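You operate a simulated robot arm through the tools that you are given. There is no shell and no other tool.

You are at the controls of a simulated robot arm. One attempt, no reset.

## Task
Pour the ink into the beaker to about its line and stand its bottle in the holder.
Fine: take the bottle from the goods bench; it ends in the goods holder with its cap back on; spill hardly any; the beaker stays where it is.

The check looks at the end state, three seconds after you hand in, the way a careful person would. Anything else that was tipped, shoved, dropped, spilled or broken makes it a failure. A push-on lid holds only when it is set on centred and level and pressed home; a screw cap is set on level and turned clockwise until tight.

## Robot
A 7-joint arm with a four-finger gripper, fixed in place. Base frame: the origin is on the floor under the middle of its stand, x ahead of it, y to its left, z up; the work surface is at about z = 740. Readings come in mm, degrees, newtons and seconds.
It reaches about 1223 mm from its shoulder. Its first joint turns from -69.0 to 172.0 degrees. Payload 3.67 kg.
The TCP is the grasp point between the finger pads, 28 mm short of the fingertips. In the tool frame z runs along the fingers and y along their closing line. The gripper opens to 112 mm; its body begins 73 mm behind the TCP.
Orientation is that of the tool frame in the base frame, as a unit quaternion [x, y, z, w]. With the fingers straight down and closing along the base's y, the tool's x points along the base's -x, its y along +y and its z along -z.

## Interface
- The arm moves only by the tool nudge_tool. Its argument "steps" is a list of rows, each a list of 3 entries, a list of its own where there are three numbers: the shift along the base's x, y, z in m, then the turn, a rotation vector about the base's x, y, z in degrees, then the finger opening in m, from 0 to 0.112. In form: [[[dx, dy, dz], [wx, wy, wz], jaw], ...]. A call has 1 to 20 rows; each row is the pose to reach, as a shift and turn from the pose commanded when the call began. Rows are played at 5 a second. More than 50 mm and 8.6 degrees between two rows, or a gripper value outside its range, and nothing of the call is played. A pose out of reach is approached as far as the arm can. The call stops where the force on the tool passes 40 N (or 10 N more than at its start, if that is more) or the arm is blocked; 0.2 s more then pass. The fingers move at their own pace (about 102.5 mm/s each) and stop on an object; they squeeze with about 30 N. The grip force told is the motor's: it shows also when the fingers shut on nothing. Time passes only in rows, and 0.2 s behind the last, so rows that repeat a pose let the fingers close. It gives the time, the measured TCP pose, the force on the tool (base axes), the opening and the grip force at its end, in the units of the frame above (readings bear some noise), with the torque about the TCP (base axes, N m) and any sound that the robot's microphone picked up.
- Cameras (640 x 400 px; columns grow to the right, rows downward): "scene" is fixed at [220, -648.6, 1417.4]; the picture's right is [0.57, -0.82, 0.00], its down [-0.82, -0.57, -0.09] and it looks along [0.07, 0.05, -1.00] (base axes); focal length 214 px, centre (320, 200). "wrist" rides on the gripper at [60, -18, -104] in the tool frame; the picture's right is [0.29, 0.96, 0.00], its down [-0.80, 0.24, -0.55] and it looks along [-0.53, 0.16, 0.83] (tool axes); focal length 234 px, centre (320, 200). There is no depth. A picture from a camera that has moved, and an enlarged one, comes with that camera's place and axes in the base frame and with its lens.
- capture(camera): a new picture of that camera. It takes no simulated time.
- move_column(by): slides the trunk up (or, below 0, down) by that many mm; the arm rides with it, the base frame stays. It gives what a move gives, with no picture.
- zoom(camera, box): a new picture of the part [left, top, right, bottom] of that camera's present view, enlarged. It takes no simulated time.
- hand_in(): hands the job in; it is judged then, once.

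Places have to be worked out from the pictures, the camera data and where the tool is seen. Open the gripper and draw the arm clear of the work before you hand the job in, unless the task says otherwise.

The tools are called after "Emit:" as name(argument=value, ...) on one line, values as JSON. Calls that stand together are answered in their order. nudge_tool: Moves the arm, as the interface text tells. Its arguments: {"type":"object","properties":{"steps":{"type":"array","items":{"type":"array"}}},"required":["steps"]} The other tools are called the same way: move_column (by) moves the trunk up or down; capture (camera) takes a picture; zoom (camera, box) takes an enlarged picture of a part of a camera's view; hand_in () hands the job in.

At the start:

```text
clock: 0.0
ee_pos: [425.3, -596.4, 1137.3]
ee_rot: [0.001, 1.0, 0.0, -0.001]
force: [-0.1, 1.0, -0.2]
wrist_torque: [0.02, -0.01, -0.05]
grip_width: 112.2
gripper_force: 0.0
trunk travel left (down, up): [-575.0, 265.0]
```

scene: 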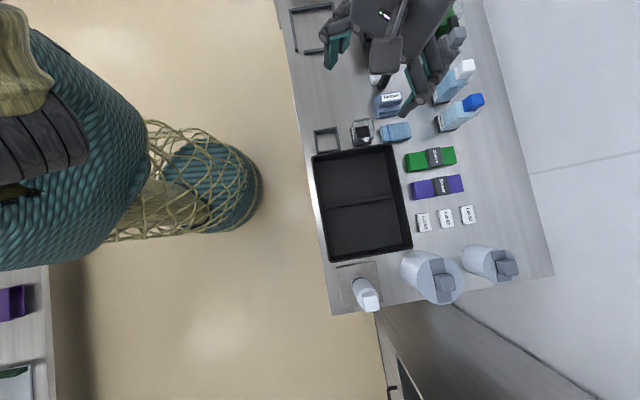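
wrist: 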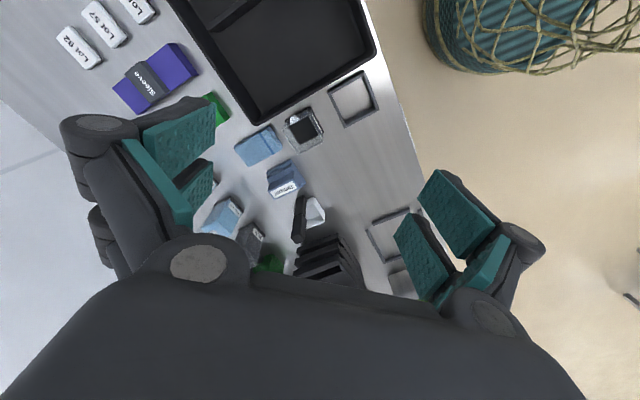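

I start by looking closer at the bench from both cameras to identify the ink bottle, beaker and holder.

Emit:
zoom(camera="scene", box=[270, 0, 430, 100])

Emit:
zoom(camera="scene", box=[360, 0, 520, 100])

Emit:
zoom(camera="scene", box=[300, 90, 500, 215])

Emit:
zoom(camera="scene", box=[300, 190, 540, 340])

Emit:
zoom(camera="scene", box=[0, 250, 240, 400])

Emit:
zoom(camera="wrist", box=[180, 60, 440, 300])

```text
4.00 times, centred on (350, 50) of scene
camera zoom: at [220.0, -648.6, 1417.4], right [0.57, -0.82, 0.0], down [-0.82, -0.57, -0.09], along [0.07, 0.05, -1.0], focal length 858 px, centre (200, 800)
```

zoom: 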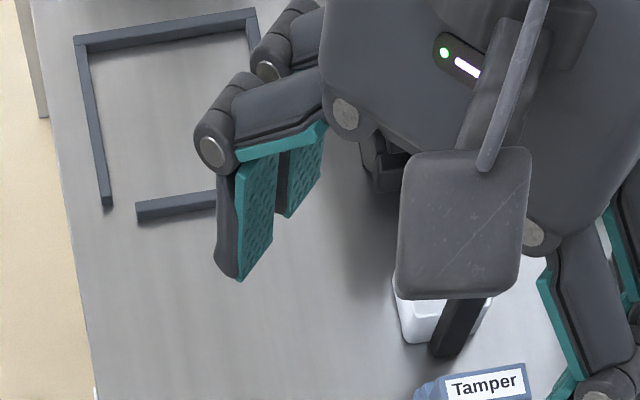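

```text
4.00 times, centred on (440, 50) of scene
camera zoom: at [220.0, -648.6, 1417.4], right [0.57, -0.82, 0.0], down [-0.82, -0.57, -0.09], along [0.07, 0.05, -1.0], focal length 858 px, centre (-160, 800)
```

zoom: 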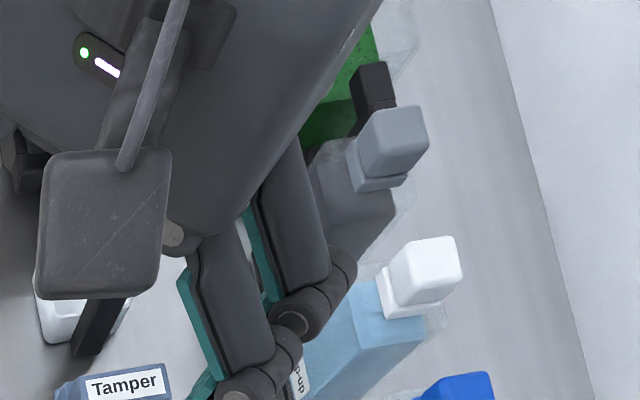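

```text
3.20 times, centred on (400, 152) of scene
camera zoom: at [220.0, -648.6, 1417.4], right [0.57, -0.82, 0.0], down [-0.82, -0.57, -0.09], along [0.07, 0.05, -1.0], focal length 686 px, centre (64, 352)
```

zoom: 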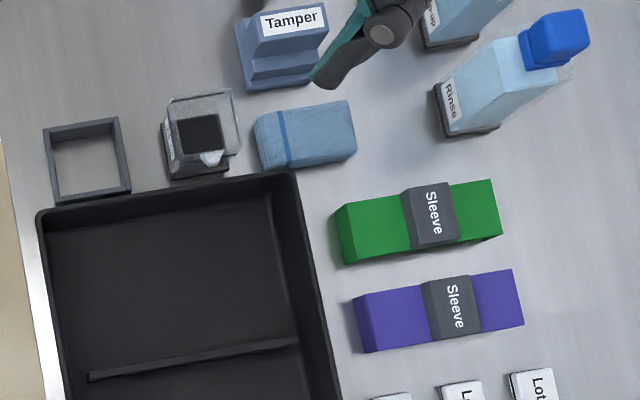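

```text
2.67 times, centred on (420, 265) of scene
camera zoom: at [220.0, -648.6, 1417.4], right [0.57, -0.82, 0.0], down [-0.82, -0.57, -0.09], along [0.07, 0.05, -1.0], focal length 572 px, centre (53, 27)
```

zoom: 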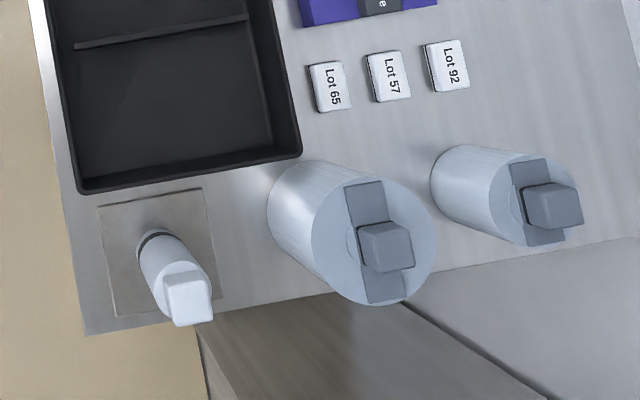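

```text
2.67 times, centred on (120, 325) of scene
camera zoom: at [220.0, -648.6, 1417.4], right [0.57, -0.82, 0.0], down [-0.82, -0.57, -0.09], along [0.07, 0.05, -1.0], focal length 572 px, centre (853, -133)
```

zoom: 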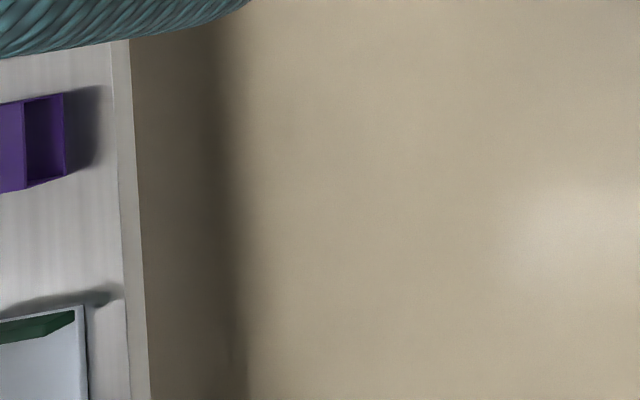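

```text
1.67 times, centred on (310, 180) of wrist
camera zoom: at [366.3, -615.2, 1239.6], right [-0.29, 0.96, 0.0], down [0.8, 0.24, 0.55], along [0.53, 0.16, -0.83], focal length 390 px, centre (337, 233)
```

zoom: 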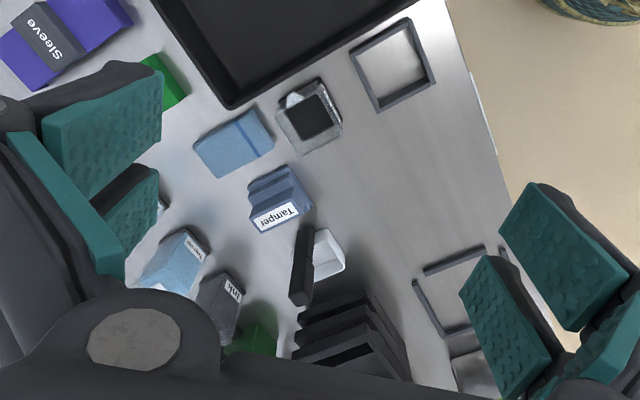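

The grey bottle labelled "Ink" is near (750,-650), the beaker with a dark inside around (500,-600); a square frame and a larger gapped frame are candidate holders. I raise and draw the hand back to get a clear view of the bench.

Emit:
nudge_tool(steps=[[[-0.04, 0.0, 0.03], [0, 0, 0], 0.112], [[-0.08, 0.0, 0.06], [0, 0, 0], 0.112], [[-0.12, 0.0, 0.09], [0, 0, 0], 0.112], [[-0.16, 0.0, 0.12], [0, 0, 0], 0.112], [[-0.16, 0.0, 0.12], [0, 0, 0], 0.112]])

Emit:
capture(camera="wrist")

Emit:
capture(camera="scene")

```text
clock: 1.2
ee_pos: [270.1, -593.6, 1258.7]
ee_rot: [0.0, 1.0, 0.001, -0.001]
force: [-0.3, 0.5, 0.6]
wrist_torque: [0.04, 0.01, -0.03]
grip_width: 112.1
gripper_force: 0.1
trunk travel left (down, up): [-575.0, 265.0]
```

```text
taken
camera wrist: at [210.6, -612.7, 1363.0], right [-0.29, 0.96, 0.0], down [0.8, 0.24, 0.55], along [0.53, 0.16, -0.83], focal length 234 px, centre (320, 200)
```

wrist: 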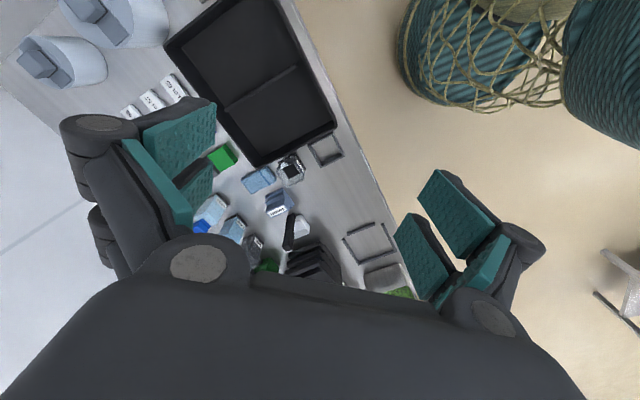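

```text
taken
```

scene: 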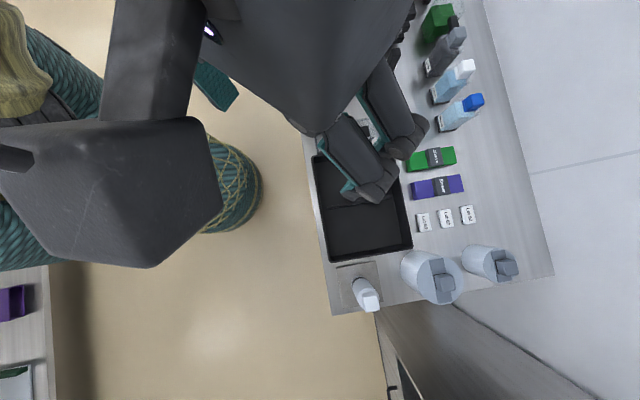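

The arm now hides parts of the scene view; I zoom in on the wrist view of the goods row and holder frames.

Emit:
zoom(camera="wrist", box=[180, 130, 340, 290])

Emit:
zoom(camera="wrist", box=[280, 120, 440, 300])

Emit:
zoom(camera="scene", box=[390, 0, 510, 140])

```text
2.50 times, centred on (260, 210) of wrist
camera zoom: at [210.6, -612.7, 1363.0], right [-0.29, 0.96, 0.0], down [0.8, 0.24, 0.55], along [0.53, 0.16, -0.83], focal length 585 px, centre (470, 175)
```

zoom: 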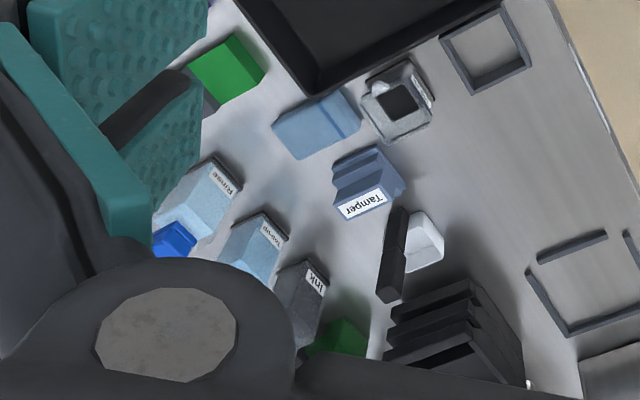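

```text
2.22 times, centred on (360, 210) of wrist
camera zoom: at [210.6, -612.7, 1363.0], right [-0.29, 0.96, 0.0], down [0.8, 0.24, 0.55], along [0.53, 0.16, -0.83], focal length 520 px, centre (231, 178)
```

zoom: 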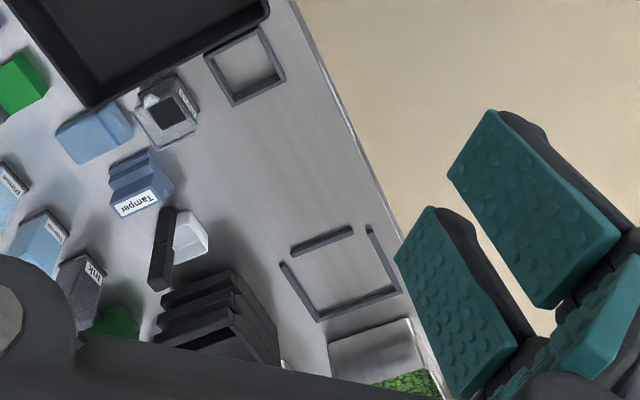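

```text
2.86 times, centred on (450, 70) of scene
camera zoom: at [220.0, -648.6, 1417.4], right [0.57, -0.82, 0.0], down [-0.82, -0.57, -0.09], along [0.07, 0.05, -1.0], focal length 613 px, centre (-51, 571)
```

zoom: 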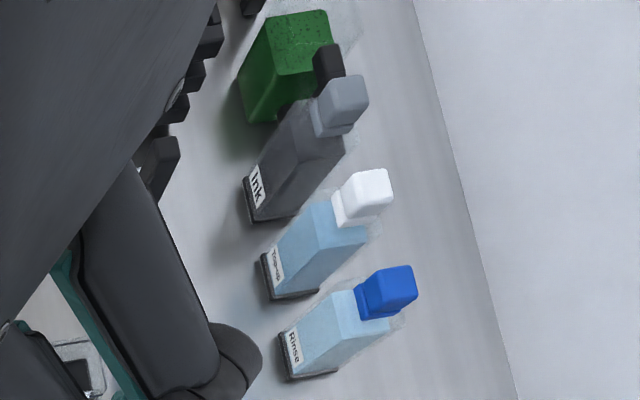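

I tilt the hand so the fingers (and camera) look forward along the goods row at the bottles and frames.

Emit:
nudge_tool(steps=[[[0.03, 0.03, 0.0], [0, -8, 0], 0.112], [[0.06, 0.06, 0.0], [0, -16, 0], 0.112], [[0.09, 0.09, 0.0], [0, -24, 0], 0.112], [[0.12, 0.12, 0.0], [0, -32, 0], 0.112], [[0.12, 0.12, 0.0], [0, -40, 0], 0.112], [[0.12, 0.12, 0.0], [0, -40, 0], 0.112]])

Emit:
capture(camera="wrist")

Emit:
zoom(camera="wrist", box=[180, 0, 420, 200])

Emit:
capture(camera="scene")

```text
clock: 2.6
ee_pos: [388.9, -476.9, 1249.5]
ee_rot: [0.005, 0.942, 0.0, 0.335]
force: [1.3, 1.6, 0.2]
wrist_torque: [-0.09, 0.09, -0.04]
grip_width: 111.9
gripper_force: 0.1
trunk travel left (down, up): [-575.0, 265.0]
```

```text
taken
camera wrist: at [276.5, -493.7, 1292.6], right [-0.21, 0.96, -0.18], down [0.27, 0.23, 0.93], along [0.94, 0.15, -0.31], focal length 234 px, centre (320, 200)
```

wrist: 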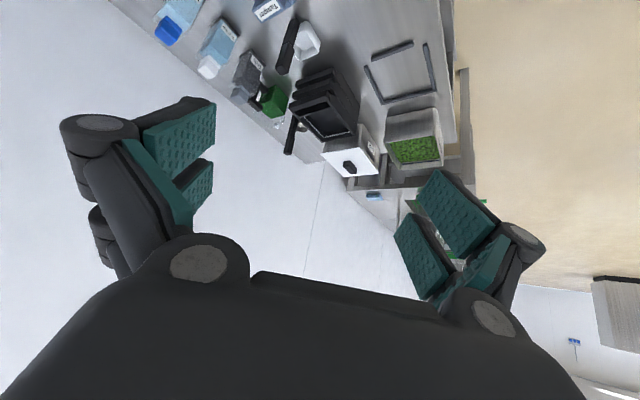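

```text
2.00 times, centred on (300, 100) of wrist
camera zoom: at [276.5, -493.7, 1292.6], right [-0.21, 0.96, -0.18], down [0.27, 0.23, 0.93], along [0.94, 0.15, -0.31], focal length 468 px, centre (360, 400)
```

zoom: 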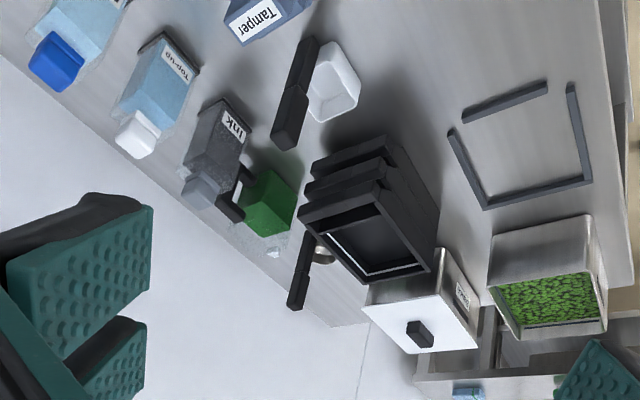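

```text
taken
```

scene: 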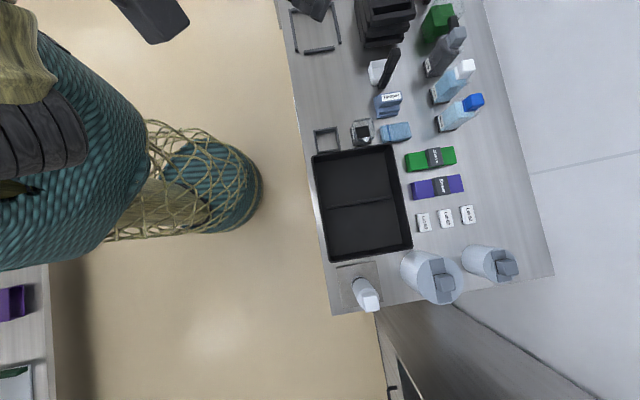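

Now the scene camera sees the bench free. I zoom on each section for details.

Emit:
zoom(camera="scene", box=[300, 90, 420, 165])

Emit:
zoom(camera="scene", box=[400, 0, 500, 70])

Emit:
zoom(camera="scene", box=[270, 0, 400, 90])

Emit:
zoom(camera="scene", box=[310, 240, 410, 330])

Emit:
zoom(camera="wrist", box=[300, 130, 500, 280])

Emit:
zoom(camera="wrist", box=[500, 200, 640, 400])

```text
5.33 times, centred on (360, 128) of scene
camera zoom: at [220.0, -648.6, 1417.4], right [0.57, -0.82, 0.0], down [-0.82, -0.57, -0.09], along [0.07, 0.05, -1.0], focal length 1144 px, centre (107, 587)
```

zoom: 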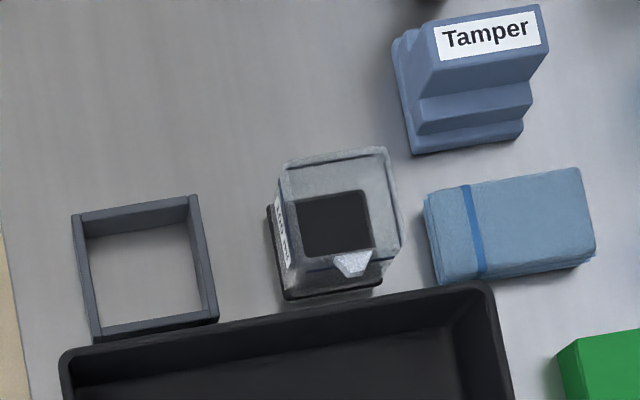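

```text
5.71 times, centred on (450, 35) of scene
camera zoom: at [220.0, -648.6, 1417.4], right [0.57, -0.82, 0.0], down [-0.82, -0.57, -0.09], along [0.07, 0.05, -1.0], focal length 1226 px, centre (-423, 1143)
```

zoom: 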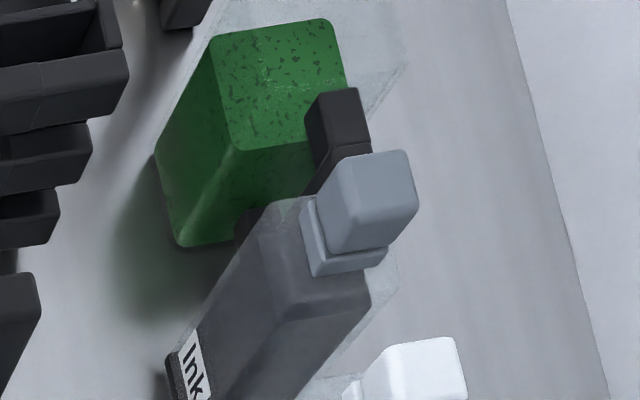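

```text
4.44 times, centred on (335, 45) of scene
camera zoom: at [220.0, -648.6, 1417.4], right [0.57, -0.82, 0.0], down [-0.82, -0.57, -0.09], along [0.07, 0.05, -1.0], focal length 953 px, centre (253, 889)
```

zoom: 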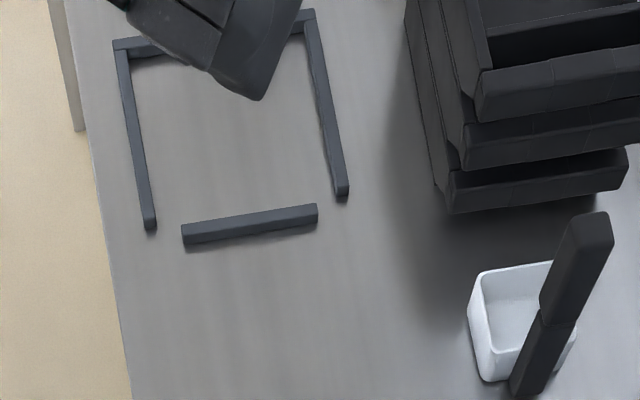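

```text
4.44 times, centred on (360, 285) of scene
camera zoom: at [220.0, -648.6, 1417.4], right [0.57, -0.82, 0.0], down [-0.82, -0.57, -0.09], along [0.07, 0.05, -1.0], focal length 953 px, centre (142, -178)
```

zoom: 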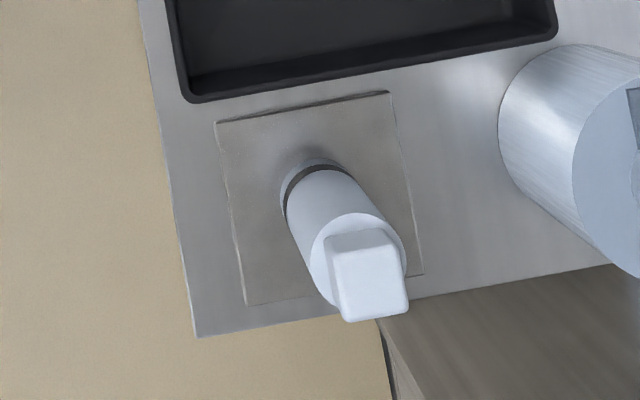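

```text
2.67 times, centred on (400, 205) of wrist
camera zoom: at [276.5, -493.7, 1292.6], right [-0.21, 0.96, -0.18], down [0.27, 0.23, 0.93], along [0.94, 0.15, -0.31], focal length 624 px, centre (107, 187)
```

zoom: 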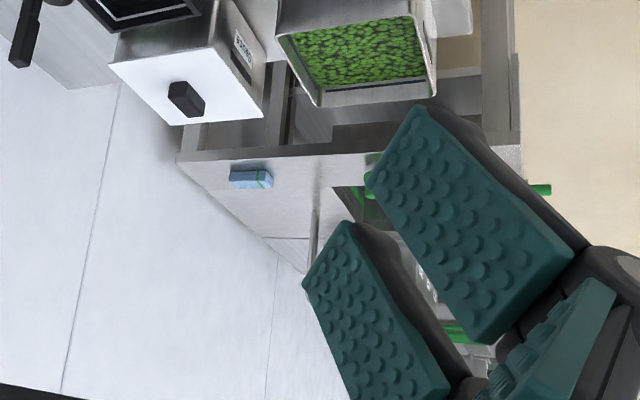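

```text
2.00 times, centred on (570, 300) of wrist
camera zoom: at [276.5, -493.7, 1292.6], right [-0.21, 0.96, -0.18], down [0.27, 0.23, 0.93], along [0.94, 0.15, -0.31], focal length 468 px, centre (-180, 0)
```

zoom: 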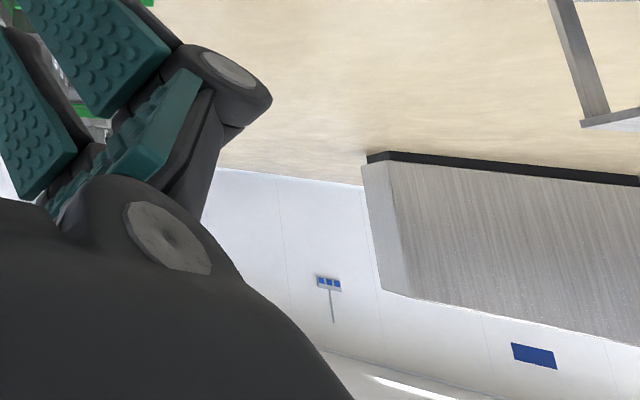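

More furniture lies ahead. I swing the hand to the front of the robot to survey what stands on the other benches.

Emit:
nudge_tool(steps=[[[0.01, 0.045, 0.0], [0, 0, 0], 0.112], [[0.03, 0.09, 0.0], [0, 0, 0], 0.112], [[0.05, 0.135, 0.0], [0, 0, 0], 0.112], [[0.07, 0.18, 0.0], [0, 0, 0], 0.112], [[0.09, 0.225, 0.0], [0, 0, 0], 0.112], [[0.11, 0.27, 0.0], [0, 0, 0], 0.112], [[0.12, 0.315, 0.0], [0, 0, 0], 0.112], [[0.13, 0.36, 0.0], [0, 0, 0], 0.112], [[0.13, 0.4, 0.0], [0, 0, 0], 0.112], [[0.13, 0.44, 0.0], [0, 0, 0], 0.112], [[0.13, 0.44, 0.0], [0, 0, 0], 0.112]])

Emit:
capture(camera="wrist")

Emit:
capture(camera="scene")

```text
clock: 5.0
ee_pos: [385.8, -441.4, 1217.6]
ee_rot: [0.0, 0.939, 0.001, 0.343]
force: [-0.1, -0.2, 0.9]
wrist_torque: [-0.01, 0.0, 0.03]
grip_width: 112.2
gripper_force: 0.0
out of reach, approached as far as the arm can: row 1, 2, 3, 4, 5, 6, 7, 8, 9, 10, 11
trunk travel left (down, up): [-575.0, 265.0]
```

```text
taken
camera wrist: at [273.7, -459.2, 1258.2], right [-0.22, 0.96, -0.18], down [0.26, 0.24, 0.94], along [0.94, 0.16, -0.3], focal length 234 px, centre (320, 200)
```

wrist: 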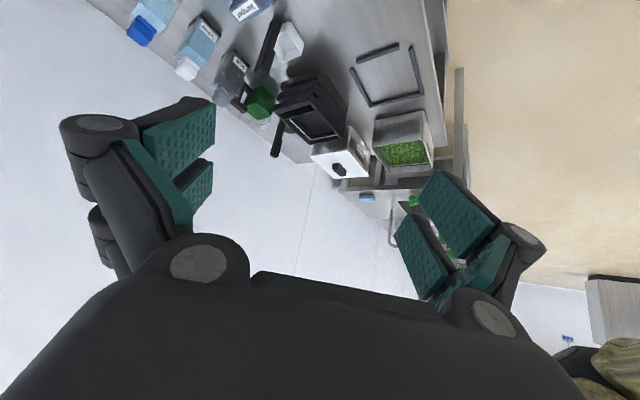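

```text
taken
```

scene: 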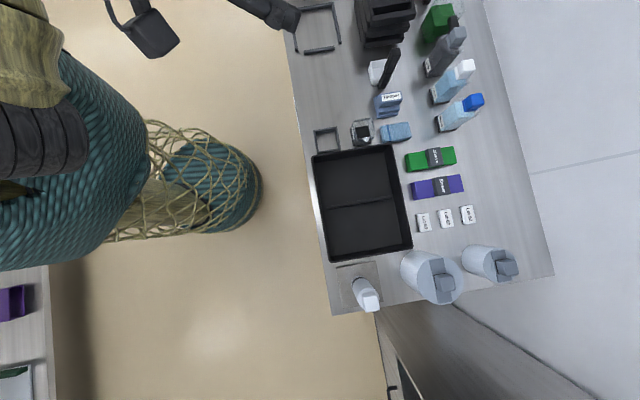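

The fixed orientation seems to hit a joint limit; I check what pose counts as commanded with a null move, then swing with yaw following.

Emit:
nudge_tool(steps=[[[0, 0, 0], [0, 0, 0], 0.112]])

```text
clock: 5.4
ee_pos: [386.7, -440.9, 1218.2]
ee_rot: [0.0, 0.94, 0.001, 0.342]
force: [-0.2, 0.5, 0.7]
wrist_torque: [0.02, 0.0, -0.01]
grip_width: 111.8
gripper_force: 0.1
trunk travel left (down, up): [-575.0, 265.0]
```

Null move keeps the reached pose as reference. Now I swing about the base axis with yaw following.

Emit:
nudge_tool(steps=[[[0.033, 0.0319, 0], [0, 0, 4.5], 0.112], [[0.0638, 0.0661, 0], [0, 0, 9], 0.112], [[0.0918, 0.1026, 0], [0, 0, 13.5], 0.112], [[0.1168, 0.1412, 0], [0, 0, 18], 0.112], [[0.1388, 0.1816, 0], [0, 0, 22.5], 0.112], [[0.1575, 0.2237, 0], [0, 0, 27], 0.112], [[0.1729, 0.267, 0], [0, 0, 31.5], 0.112], [[0.1848, 0.3115, 0], [0, 0, 36], 0.112], [[0.1932, 0.3567, 0], [0, 0, 40.5], 0.112], [[0.198, 0.4025, 0], [0, 0, 45], 0.112]])

Emit:
capture(camera="wrist")

Emit:
zoom(camera="wrist", box=[200, 0, 440, 200])

```text
clock: 7.6
ee_pos: [582.6, -444.8, 928.7]
ee_rot: [-0.092, 0.991, 0.023, 0.095]
force: [-0.7, 0.8, 0.7]
wrist_torque: [-0.03, -0.01, 0.0]
grip_width: 112.0
gripper_force: 0.0
out of reach, approached as far as the arm can: row 1, 2, 3, 4, 5, 6, 7, 8, 9, 10
trunk travel left (down, up): [-575.0, 265.0]
stopped in row 10: the arm was blocked; the commanded pose is now the measured one
```

```text
taken
camera wrist: at [509.0, -478.9, 1018.6], right [-0.46, 0.89, -0.03], down [0.62, 0.34, 0.7], along [0.63, 0.3, -0.71], focal length 234 px, centre (320, 200)
```

wrist: 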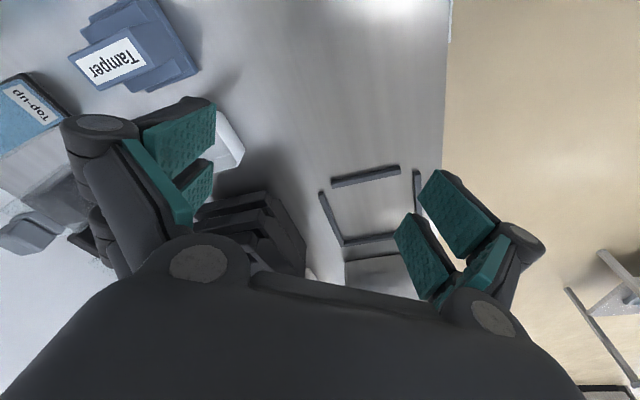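

```text
2.00 times, centred on (320, 100) of wrist
camera zoom: at [509.0, -478.9, 1018.6], right [-0.46, 0.89, -0.03], down [0.62, 0.34, 0.7], along [0.63, 0.3, -0.71], focal length 468 px, centre (320, 400)
```

zoom: 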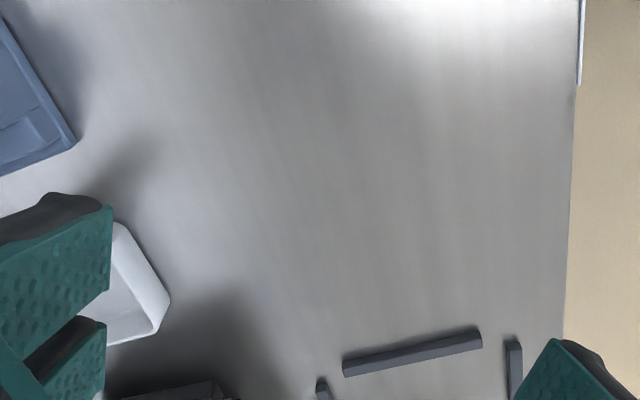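

That drifted down unexpectedly — risky. I check the scene for any disturbance before moving again.

Emit:
capture(camera="scene")

Emit:
zoom(camera="scene", box=[270, 0, 480, 130])

```text
taken
```

scene: 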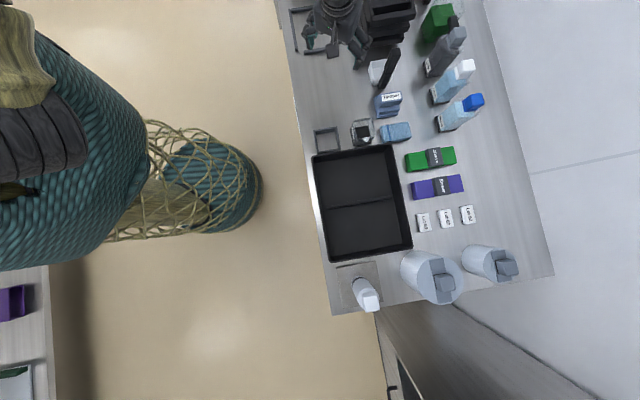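

```text
3.05 times, centred on (375, 65) of scene
camera zoom: at [220.0, -648.6, 1417.4], right [0.57, -0.82, 0.0], down [-0.82, -0.57, -0.09], along [0.07, 0.05, -1.0], focal length 654 px, centre (152, 611)
```

zoom: 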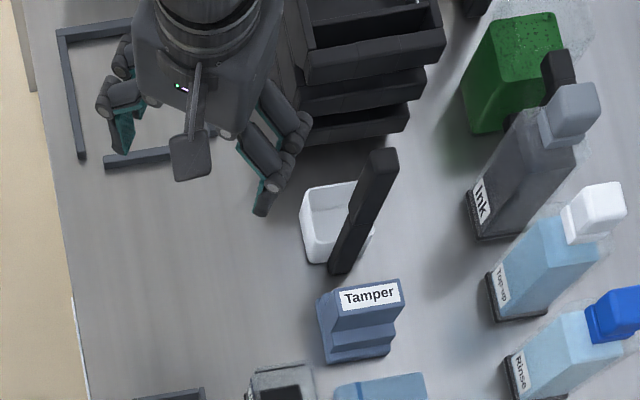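

Nothing appears displaced. I lift straight up out of this spot.

Emit:
nudge_tool(steps=[[[0, 0, 0.04], [0, 0, 0], 0.112], [[0, 0, 0.08], [0, 0, 0], 0.112], [[0, 0, 0.12], [0, 0, 0], 0.112], [[0, 0, 0.16], [0, 0, 0], 0.112], [[0, 0, 0.2], [0, 0, 0], 0.112]])

Emit:
capture(camera="scene")

Emit:
capture(camera="wrist")

```text
clock: 8.4
ee_pos: [556.9, -454.3, 956.3]
ee_rot: [-0.073, 0.996, 0.041, 0.009]
force: [-0.6, -0.6, 0.1]
wrist_torque: [0.03, -0.02, -0.02]
grip_width: 111.7
gripper_force: 0.1
trunk travel left (down, up): [-575.0, 265.0]
stopped in row 4: the arm was blocked; the commanded pose is now the measured one
```

```text
taken
```

scene: 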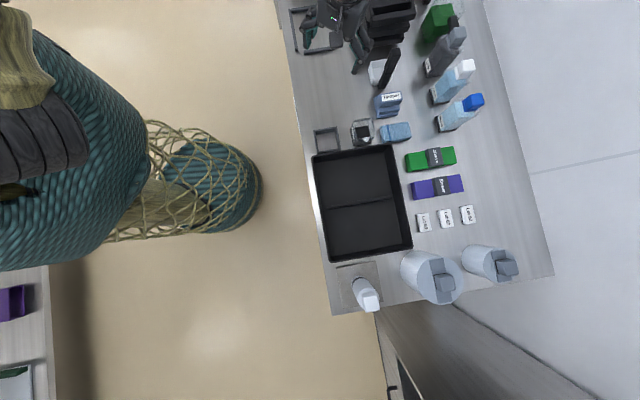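

```text
taken
camera wrist: at [498.3, -489.9, 1056.6], right [-0.42, 0.9, 0.07], down [0.75, 0.31, 0.59], along [0.51, 0.3, -0.8], focal length 234 px, centre (320, 200)
```

wrist: 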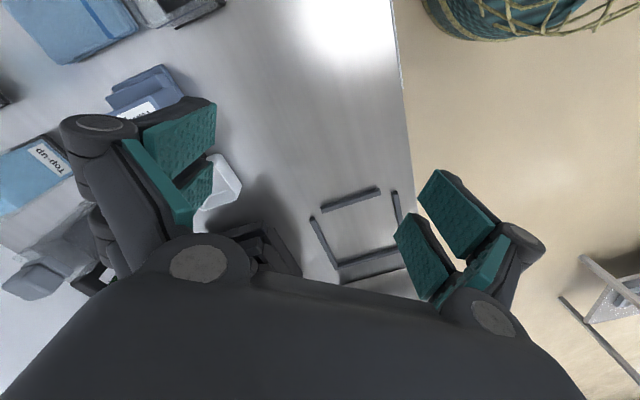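

The arm reports blocked, though forces are tiny; I let it settle with a null move to see where it stands.

Emit:
nudge_tool(steps=[[[0, 0, 0], [0, 0, 0], 0.112], [[0, 0, 0], [0, 0, 0], 0.112]])

Emit:
nudge_tool(steps=[[[0, 0, 0.01], [0, 0, 0], 0.112], [[0, 0, 0.02], [0, 0, 0], 0.112]])

```text
clock: 9.0
ee_pos: [558.7, -455.3, 956.6]
ee_rot: [-0.074, 0.996, 0.041, 0.009]
force: [-0.5, 1.0, -0.2]
wrist_torque: [-0.02, -0.04, 0.03]
grip_width: 111.9
gripper_force: 0.1
trunk travel left (down, up): [-575.0, 265.0]
```

```text
clock: 9.6
ee_pos: [554.1, -459.9, 973.2]
ee_rot: [-0.066, 0.997, 0.047, 0.01]
force: [0.1, 0.2, -0.3]
wrist_torque: [0.01, -0.04, -0.03]
grip_width: 112.0
gripper_force: 0.1
trunk travel left (down, up): [-575.0, 265.0]
```

The arm seems near a joint limit. I carefully head back toward the known-good start pose with the fingers straight down.

Emit:
nudge_tool(steps=[[[-0.02, -0.025, 0.025], [-1, 0.2, -1.2], 0.112], [[-0.04, -0.05, 0.05], [-2, 0.4, -2.4], 0.112]])

Emit:
capture(camera="scene")

```text
clock: 10.2
ee_pos: [517.4, -501.4, 1028.1]
ee_rot: [-0.053, 0.998, 0.021, 0.007]
force: [-0.4, 0.3, 0.4]
wrist_torque: [0.02, -0.02, 0.03]
grip_width: 112.0
gripper_force: 0.0
trunk travel left (down, up): [-575.0, 265.0]
```

```text
taken
```

scene: 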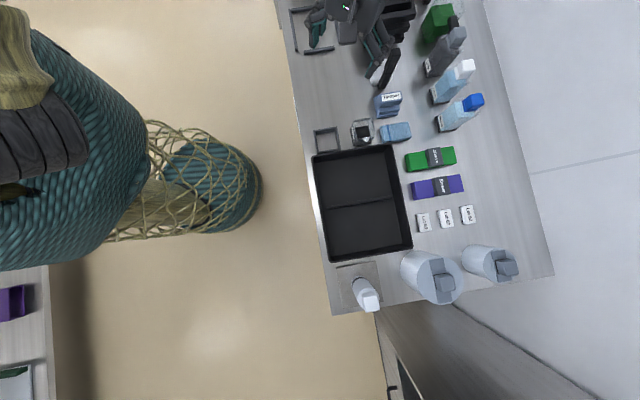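

Tracking is good again; I continue back to the start pose.

Emit:
nudge_tool(steps=[[[-0.023, -0.024, 0.027], [-0.6, 0.2, -1.5], 0.112], [[-0.046, -0.048, 0.054], [-1.2, 0.4, -3], 0.112], [[-0.069, -0.072, 0.081], [-1.8, 0.6, -4.5], 0.112], [[-0.092, -0.095, 0.109], [-2.4, 0.8, -6.1], 0.112], [[-0.092, -0.095, 0.109], [-2.4, 0.8, -6.1], 0.112]])

Emit:
capture(camera="scene")

```text
clock: 11.4
ee_pos: [425.5, -598.9, 1138.4]
ee_rot: [-0.001, 1.0, 0.001, 0.0]
force: [-0.7, 0.4, 0.7]
wrist_torque: [0.0, 0.0, 0.02]
grip_width: 112.0
gripper_force: 0.1
trunk travel left (down, up): [-575.0, 265.0]
```

```text
taken
```

scene: 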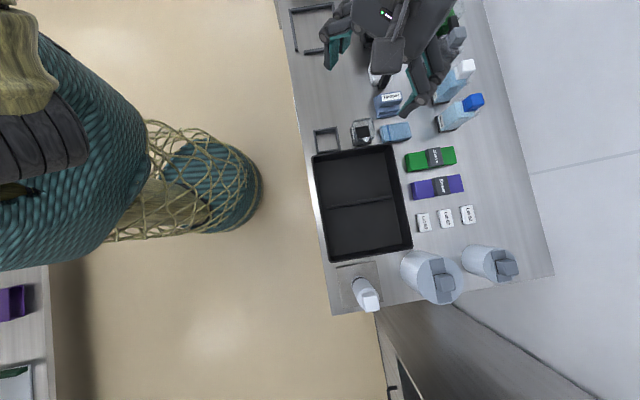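

Back at the start. Now a pure swing about the base axis (yaw following), in short stages, to survey the front.

Emit:
nudge_tool(steps=[[[0.0388, 0.0295, 0], [0, 0, 3.8], 0.112], [[0.0755, 0.0615, 0], [0, 0, 7.6], 0.112], [[0.11, 0.0959, 0], [0, 0, 11.4], 0.112], [[0.1422, 0.1324, 0], [0, 0, 15.2], 0.112], [[0.1718, 0.1711, 0], [0, 0, 19], 0.112]])

Emit:
capture(camera="wrist")

Emit:
capture(camera="scene")

```text
clock: 12.4
ee_pos: [539.1, -491.3, 1021.5]
ee_rot: [-0.107, 0.987, 0.02, -0.117]
force: [0.2, 0.8, 0.6]
wrist_torque: [-0.02, -0.04, 0.01]
grip_width: 112.0
gripper_force: 0.0
trunk travel left (down, up): [-575.0, 265.0]
stopped in row 4: the arm was blocked; the commanded pose is now the measured one
```

```text
taken
camera wrist: at [510.0, -522.1, 1134.9], right [-0.47, 0.87, 0.13], down [0.84, 0.4, 0.37], along [0.27, 0.28, -0.92], focal length 234 px, centre (320, 200)
```

wrist: 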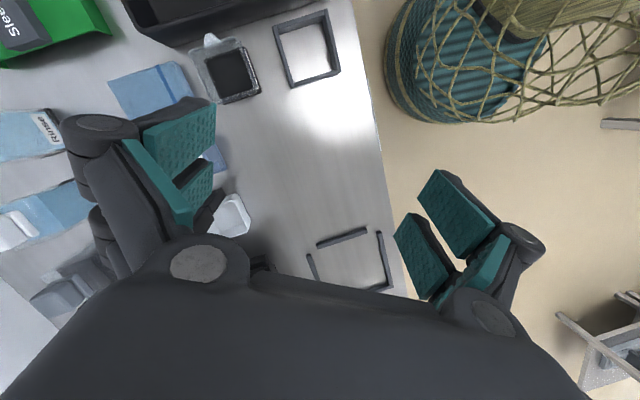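

```text
taken
```

scene: 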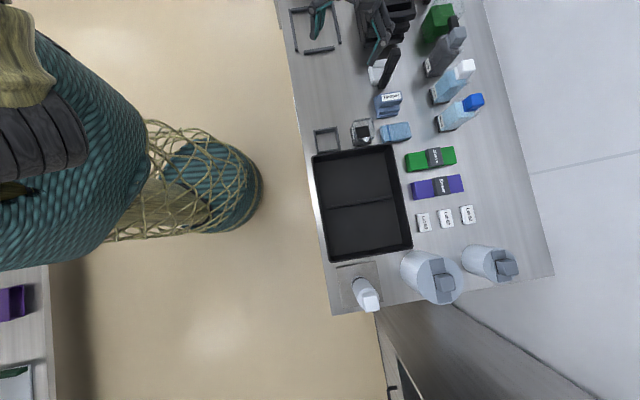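

Swinging toward +y gets blocked again; that side isn't needed for the bottle and beaker anyway. I return to the start pose in small steps.

Emit:
nudge_tool(steps=[[[-0.02, -0.02, 0.025], [0, -2, -2], 0.112], [[-0.04, -0.04, 0.05], [0, -4, -4], 0.112], [[-0.06, -0.06, 0.075], [0, -6, -6], 0.112], [[-0.08, -0.08, 0.095], [0, -8, -8], 0.112], [[-0.1, -0.1, 0.115], [0, -10, -10], 0.112], [[-0.114, -0.107, 0.117], [0, -13, -12.2], 0.112], [[-0.114, -0.107, 0.117], [0, -13, -12.2], 0.112]])

Emit:
capture(camera="scene")

```text
clock: 14.0
ee_pos: [426.4, -597.2, 1137.5]
ee_rot: [-0.004, 1.0, 0.019, -0.003]
force: [0.8, 0.1, -0.8]
wrist_torque: [-0.03, 0.0, -0.02]
grip_width: 112.2
gripper_force: 0.1
trunk travel left (down, up): [-575.0, 265.0]
```

```text
taken
```

scene: 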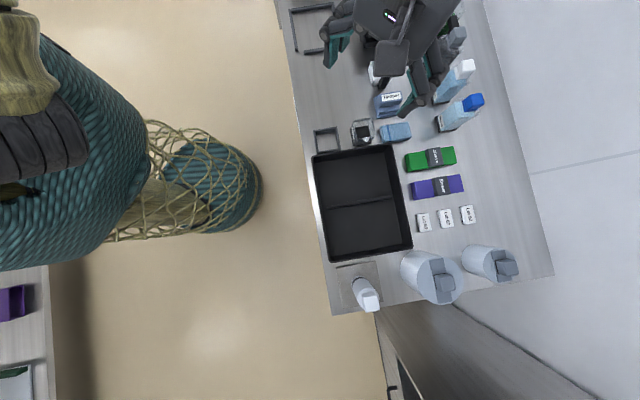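

I go back to the earlier good viewing pose and tilt further up to see what stands beyond this bench.

Emit:
nudge_tool(steps=[[[-0.04, 0.0, 0.03], [-0.5, 0, 0], 0.112], [[-0.08, 0.0, 0.06], [-1, 0, 0], 0.112], [[-0.12, 0.0, 0.08], [-2.2, 0, 0], 0.112], [[-0.12, 0.0, 0.08], [-2.2, -8, 0], 0.112], [[-0.12, 0.0, 0.08], [-2.2, -16, 0], 0.112], [[-0.12, 0.0, 0.08], [-2.2, -24, 0], 0.112], [[-0.12, 0.0, 0.08], [-2.2, -32, 0], 0.112], [[-0.12, 0.0, 0.08], [-2.2, -40, 0], 0.112], [[-0.12, 0.0, 0.08], [-2.2, -48, 0], 0.112], [[-0.12, 0.0, 0.08], [-2.2, -56, 0], 0.112], [[-0.12, 0.0, 0.08], [-2.2, -56, 0], 0.112]])

Emit:
capture(camera="wrist")

Emit:
capture(camera="scene")

```text
clock: 16.4
ee_pos: [305.5, -595.6, 1219.1]
ee_rot: [-0.012, 0.884, -0.002, 0.467]
force: [0.3, 0.9, 0.2]
wrist_torque: [-0.04, 0.01, -0.02]
grip_width: 112.0
gripper_force: 0.0
trunk travel left (down, up): [-575.0, 265.0]
```

```text
taken
camera wrist: at [186.1, -617.0, 1227.2], right [-0.18, 0.95, -0.25], down [-0.01, 0.26, 0.97], along [0.98, 0.18, -0.03], focal length 234 px, centre (320, 200)
```

wrist: 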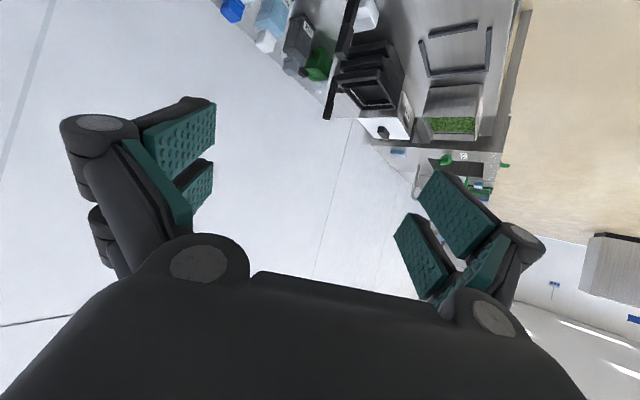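

```text
taken
```

scene: 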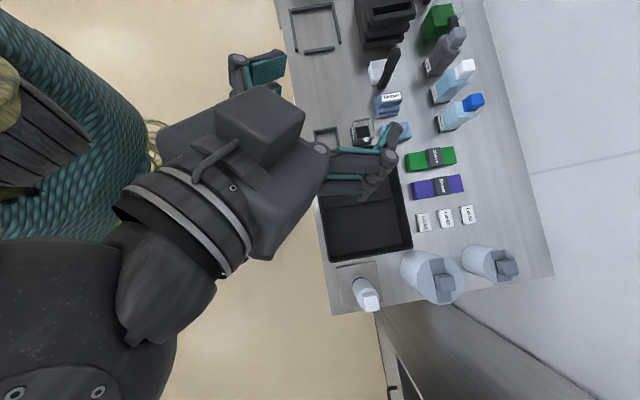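

I zoom on the far objects in this view.

Emit:
zoom(camera="wrist", box=[360, 60, 520, 210])

Emit:
zoom(camera="wrist", box=[220, 0, 420, 140])

Emit:
zoom(camera="wrist", box=[500, 180, 640, 330])

```text
2.67 times, centred on (440, 135) of wrist
camera zoom: at [186.1, -617.0, 1227.2], right [-0.18, 0.95, -0.25], down [-0.01, 0.26, 0.97], along [0.98, 0.18, -0.03], focal length 624 px, centre (0, 373)
```

zoom: 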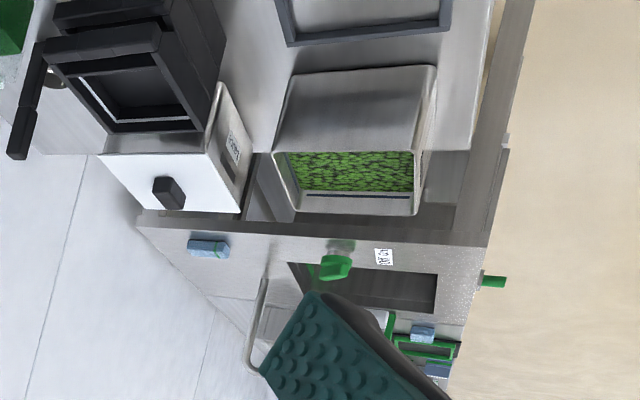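

```text
2.86 times, centred on (320, 70) of wrist
camera zoom: at [186.1, -617.0, 1227.2], right [-0.18, 0.95, -0.25], down [-0.01, 0.26, 0.97], along [0.98, 0.18, -0.03], focal length 669 px, centre (320, 571)
```

zoom: 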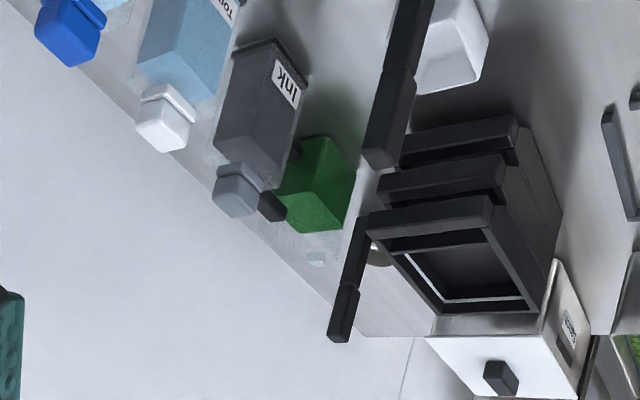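

```text
2.67 times, centred on (570, 255) of wrist
camera zoom: at [186.1, -617.0, 1227.2], right [-0.18, 0.95, -0.25], down [-0.01, 0.26, 0.97], along [0.98, 0.18, -0.03], focal length 624 px, centre (-347, 53)
```

zoom: 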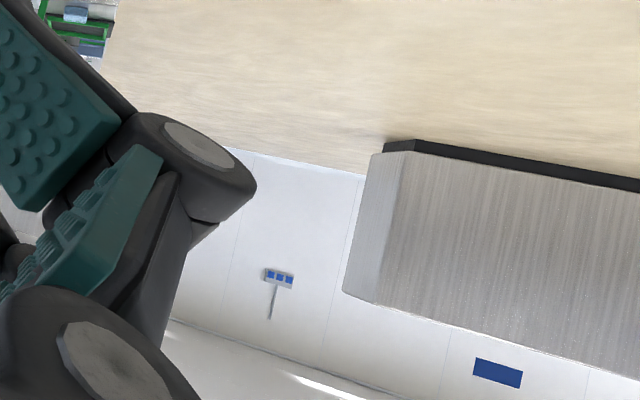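

I zoom tightly on the labels visible on the far furniture.

Emit:
zoom(camera="wrist", box=[400, 90, 430, 110])

Emit:
zoom(camera="wrist", box=[430, 140, 500, 210])

Emit:
zoom(camera="wrist", box=[545, 275, 640, 330])

```text
16.00 times, centred on (415, 100) of wrist
camera zoom: at [186.1, -617.0, 1227.2], right [-0.18, 0.95, -0.25], down [-0.01, 0.26, 0.97], along [0.98, 0.18, -0.03], focal length 3747 px, centre (-1200, 1800)
```

zoom: 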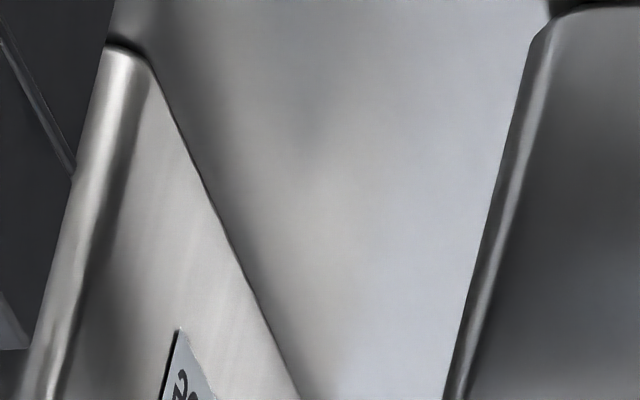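

```text
5.71 times, centred on (465, 175) of wrist
camera zoom: at [186.1, -617.0, 1227.2], right [-0.18, 0.95, -0.25], down [-0.01, 0.26, 0.97], along [0.98, 0.18, -0.03], focal length 1338 px, centre (-509, 343)
```

zoom: 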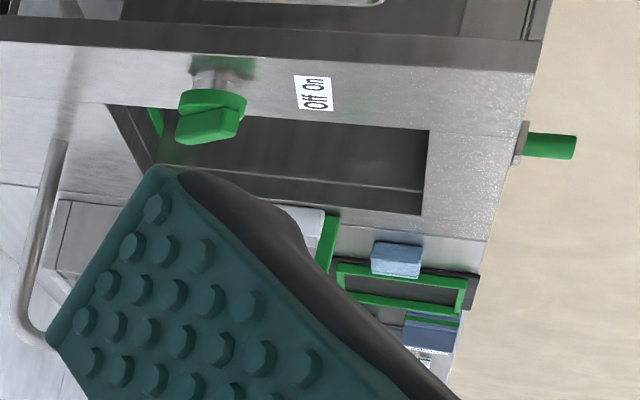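

```text
6.74 times, centred on (592, 302) of wrist
camera zoom: at [186.1, -617.0, 1227.2], right [-0.18, 0.95, -0.25], down [-0.01, 0.26, 0.97], along [0.98, 0.18, -0.03], focal length 1578 px, centre (-1516, -490)
```

zoom: 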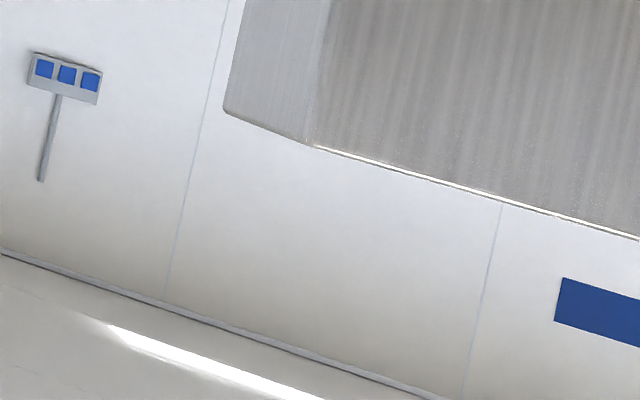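

The far furniture is a machine with On/Off knob. I yaw the hand left in place to see what is in front/left of the robot.

Emit:
nudge_tool(steps=[[[0, 0, 0], [0, 0, 8], 0.112], [[0, 0, 0], [0, 0, 16], 0.112], [[0, 0, 0], [0, 0, 24], 0.112], [[0, 0, 0], [0, 0, 32], 0.112], [[0, 0, 0], [0, 0, 40], 0.112]])

Emit:
capture(camera="wrist")

```text
clock: 17.6
ee_pos: [304.6, -598.9, 1216.9]
ee_rot: [-0.314, 0.827, 0.158, 0.44]
force: [0.1, -0.9, -0.6]
wrist_torque: [0.04, 0.03, 0.03]
grip_width: 112.0
gripper_force: 0.1
trunk travel left (down, up): [-575.0, 265.0]
```

```text
taken
camera wrist: at [226.1, -691.2, 1225.8], right [-0.75, 0.61, -0.25], down [-0.17, 0.18, 0.97], along [0.64, 0.77, -0.03], focal length 234 px, centre (320, 200)
```

wrist: 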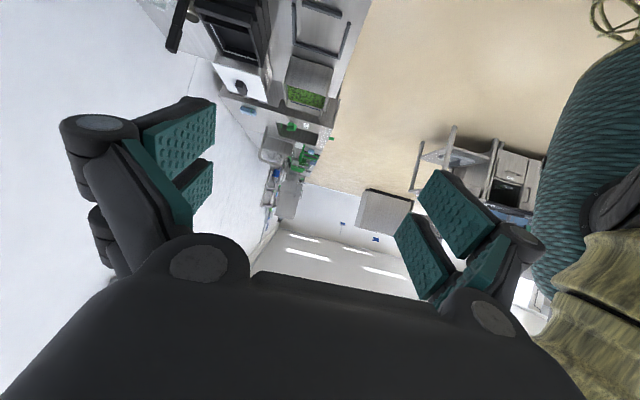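

Emit:
zoom(camera="wrist", box=[240, 80, 350, 220])

Emit:
zoom(camera="wrist", box=[380, 100, 560, 320])

```text
2.86 times, centred on (295, 150) of wrist
camera zoom: at [226.1, -691.2, 1225.8], right [-0.75, 0.61, -0.25], down [-0.17, 0.18, 0.97], along [0.64, 0.77, -0.03], focal length 669 px, centre (391, 343)
```

zoom: 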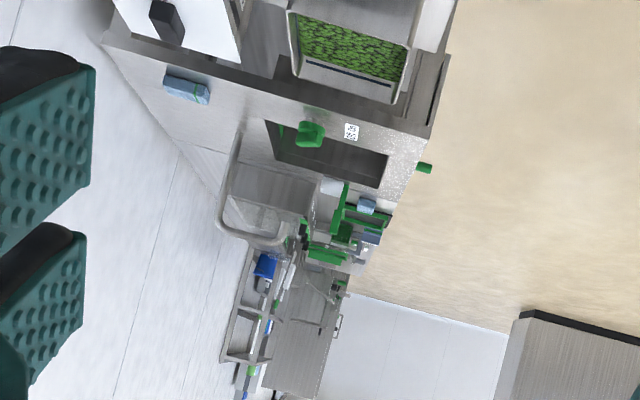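

```text
1.82 times, centred on (470, 210) of wrist
camera zoom: at [226.1, -691.2, 1225.8], right [-0.75, 0.61, -0.25], down [-0.17, 0.18, 0.97], along [0.64, 0.77, -0.03], focal length 426 px, centre (47, 182)
```

zoom: 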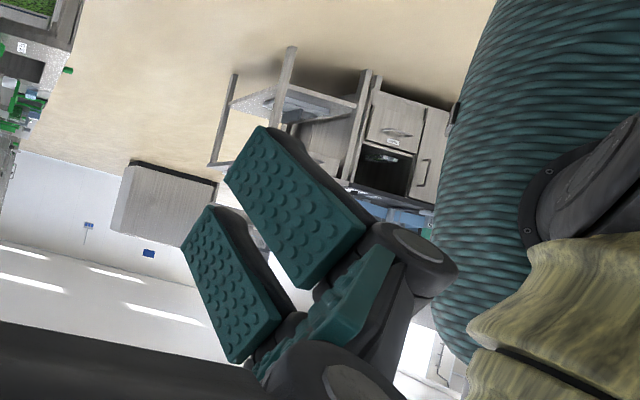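

There's a sink/rack area further along and a cabinet on the left. I continue yawing to look at the left side.

Emit:
nudge_tool(steps=[[[0, 0, 0], [0, 0, 8], 0.112], [[0, 0, 0], [0, 0, 16], 0.112], [[0, 0, 0], [0, 0, 24], 0.112], [[0, 0, 0], [0, 0, 32], 0.112]])

Emit:
capture(camera="wrist")

Emit:
capture(camera="scene")

```text
clock: 18.6
ee_pos: [303.9, -597.3, 1216.1]
ee_rot: [-0.53, 0.708, 0.273, 0.379]
force: [0.1, 0.7, -0.8]
wrist_torque: [0.04, 0.02, 0.01]
grip_width: 112.1
gripper_force: 0.0
trunk travel left (down, up): [-575.0, 265.0]
```

```text
taken
camera wrist: at [286.8, -717.5, 1226.2], right [-0.96, 0.12, -0.25], down [-0.25, 0.07, 0.97], along [0.13, 0.99, -0.03], focal length 234 px, centre (320, 200)
```

wrist: 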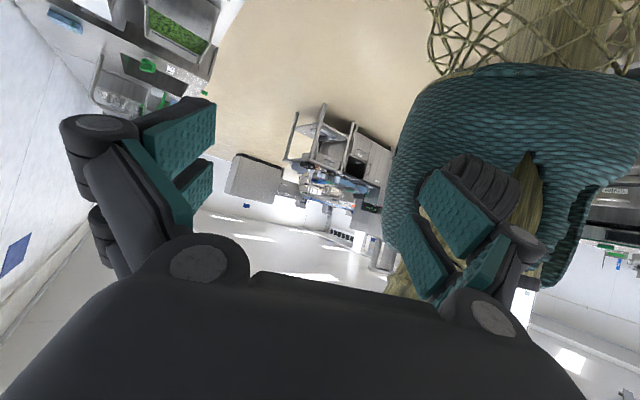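

```text
taken
```

scene: 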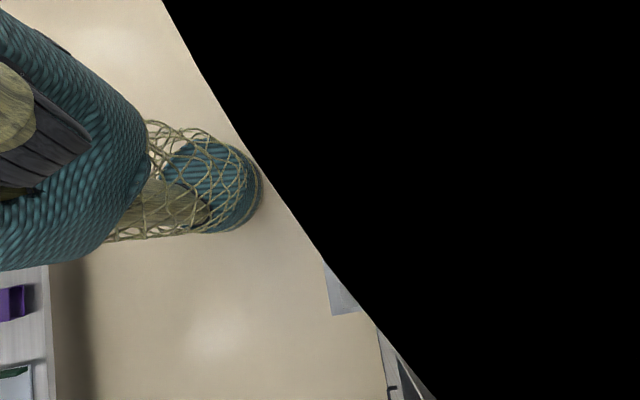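

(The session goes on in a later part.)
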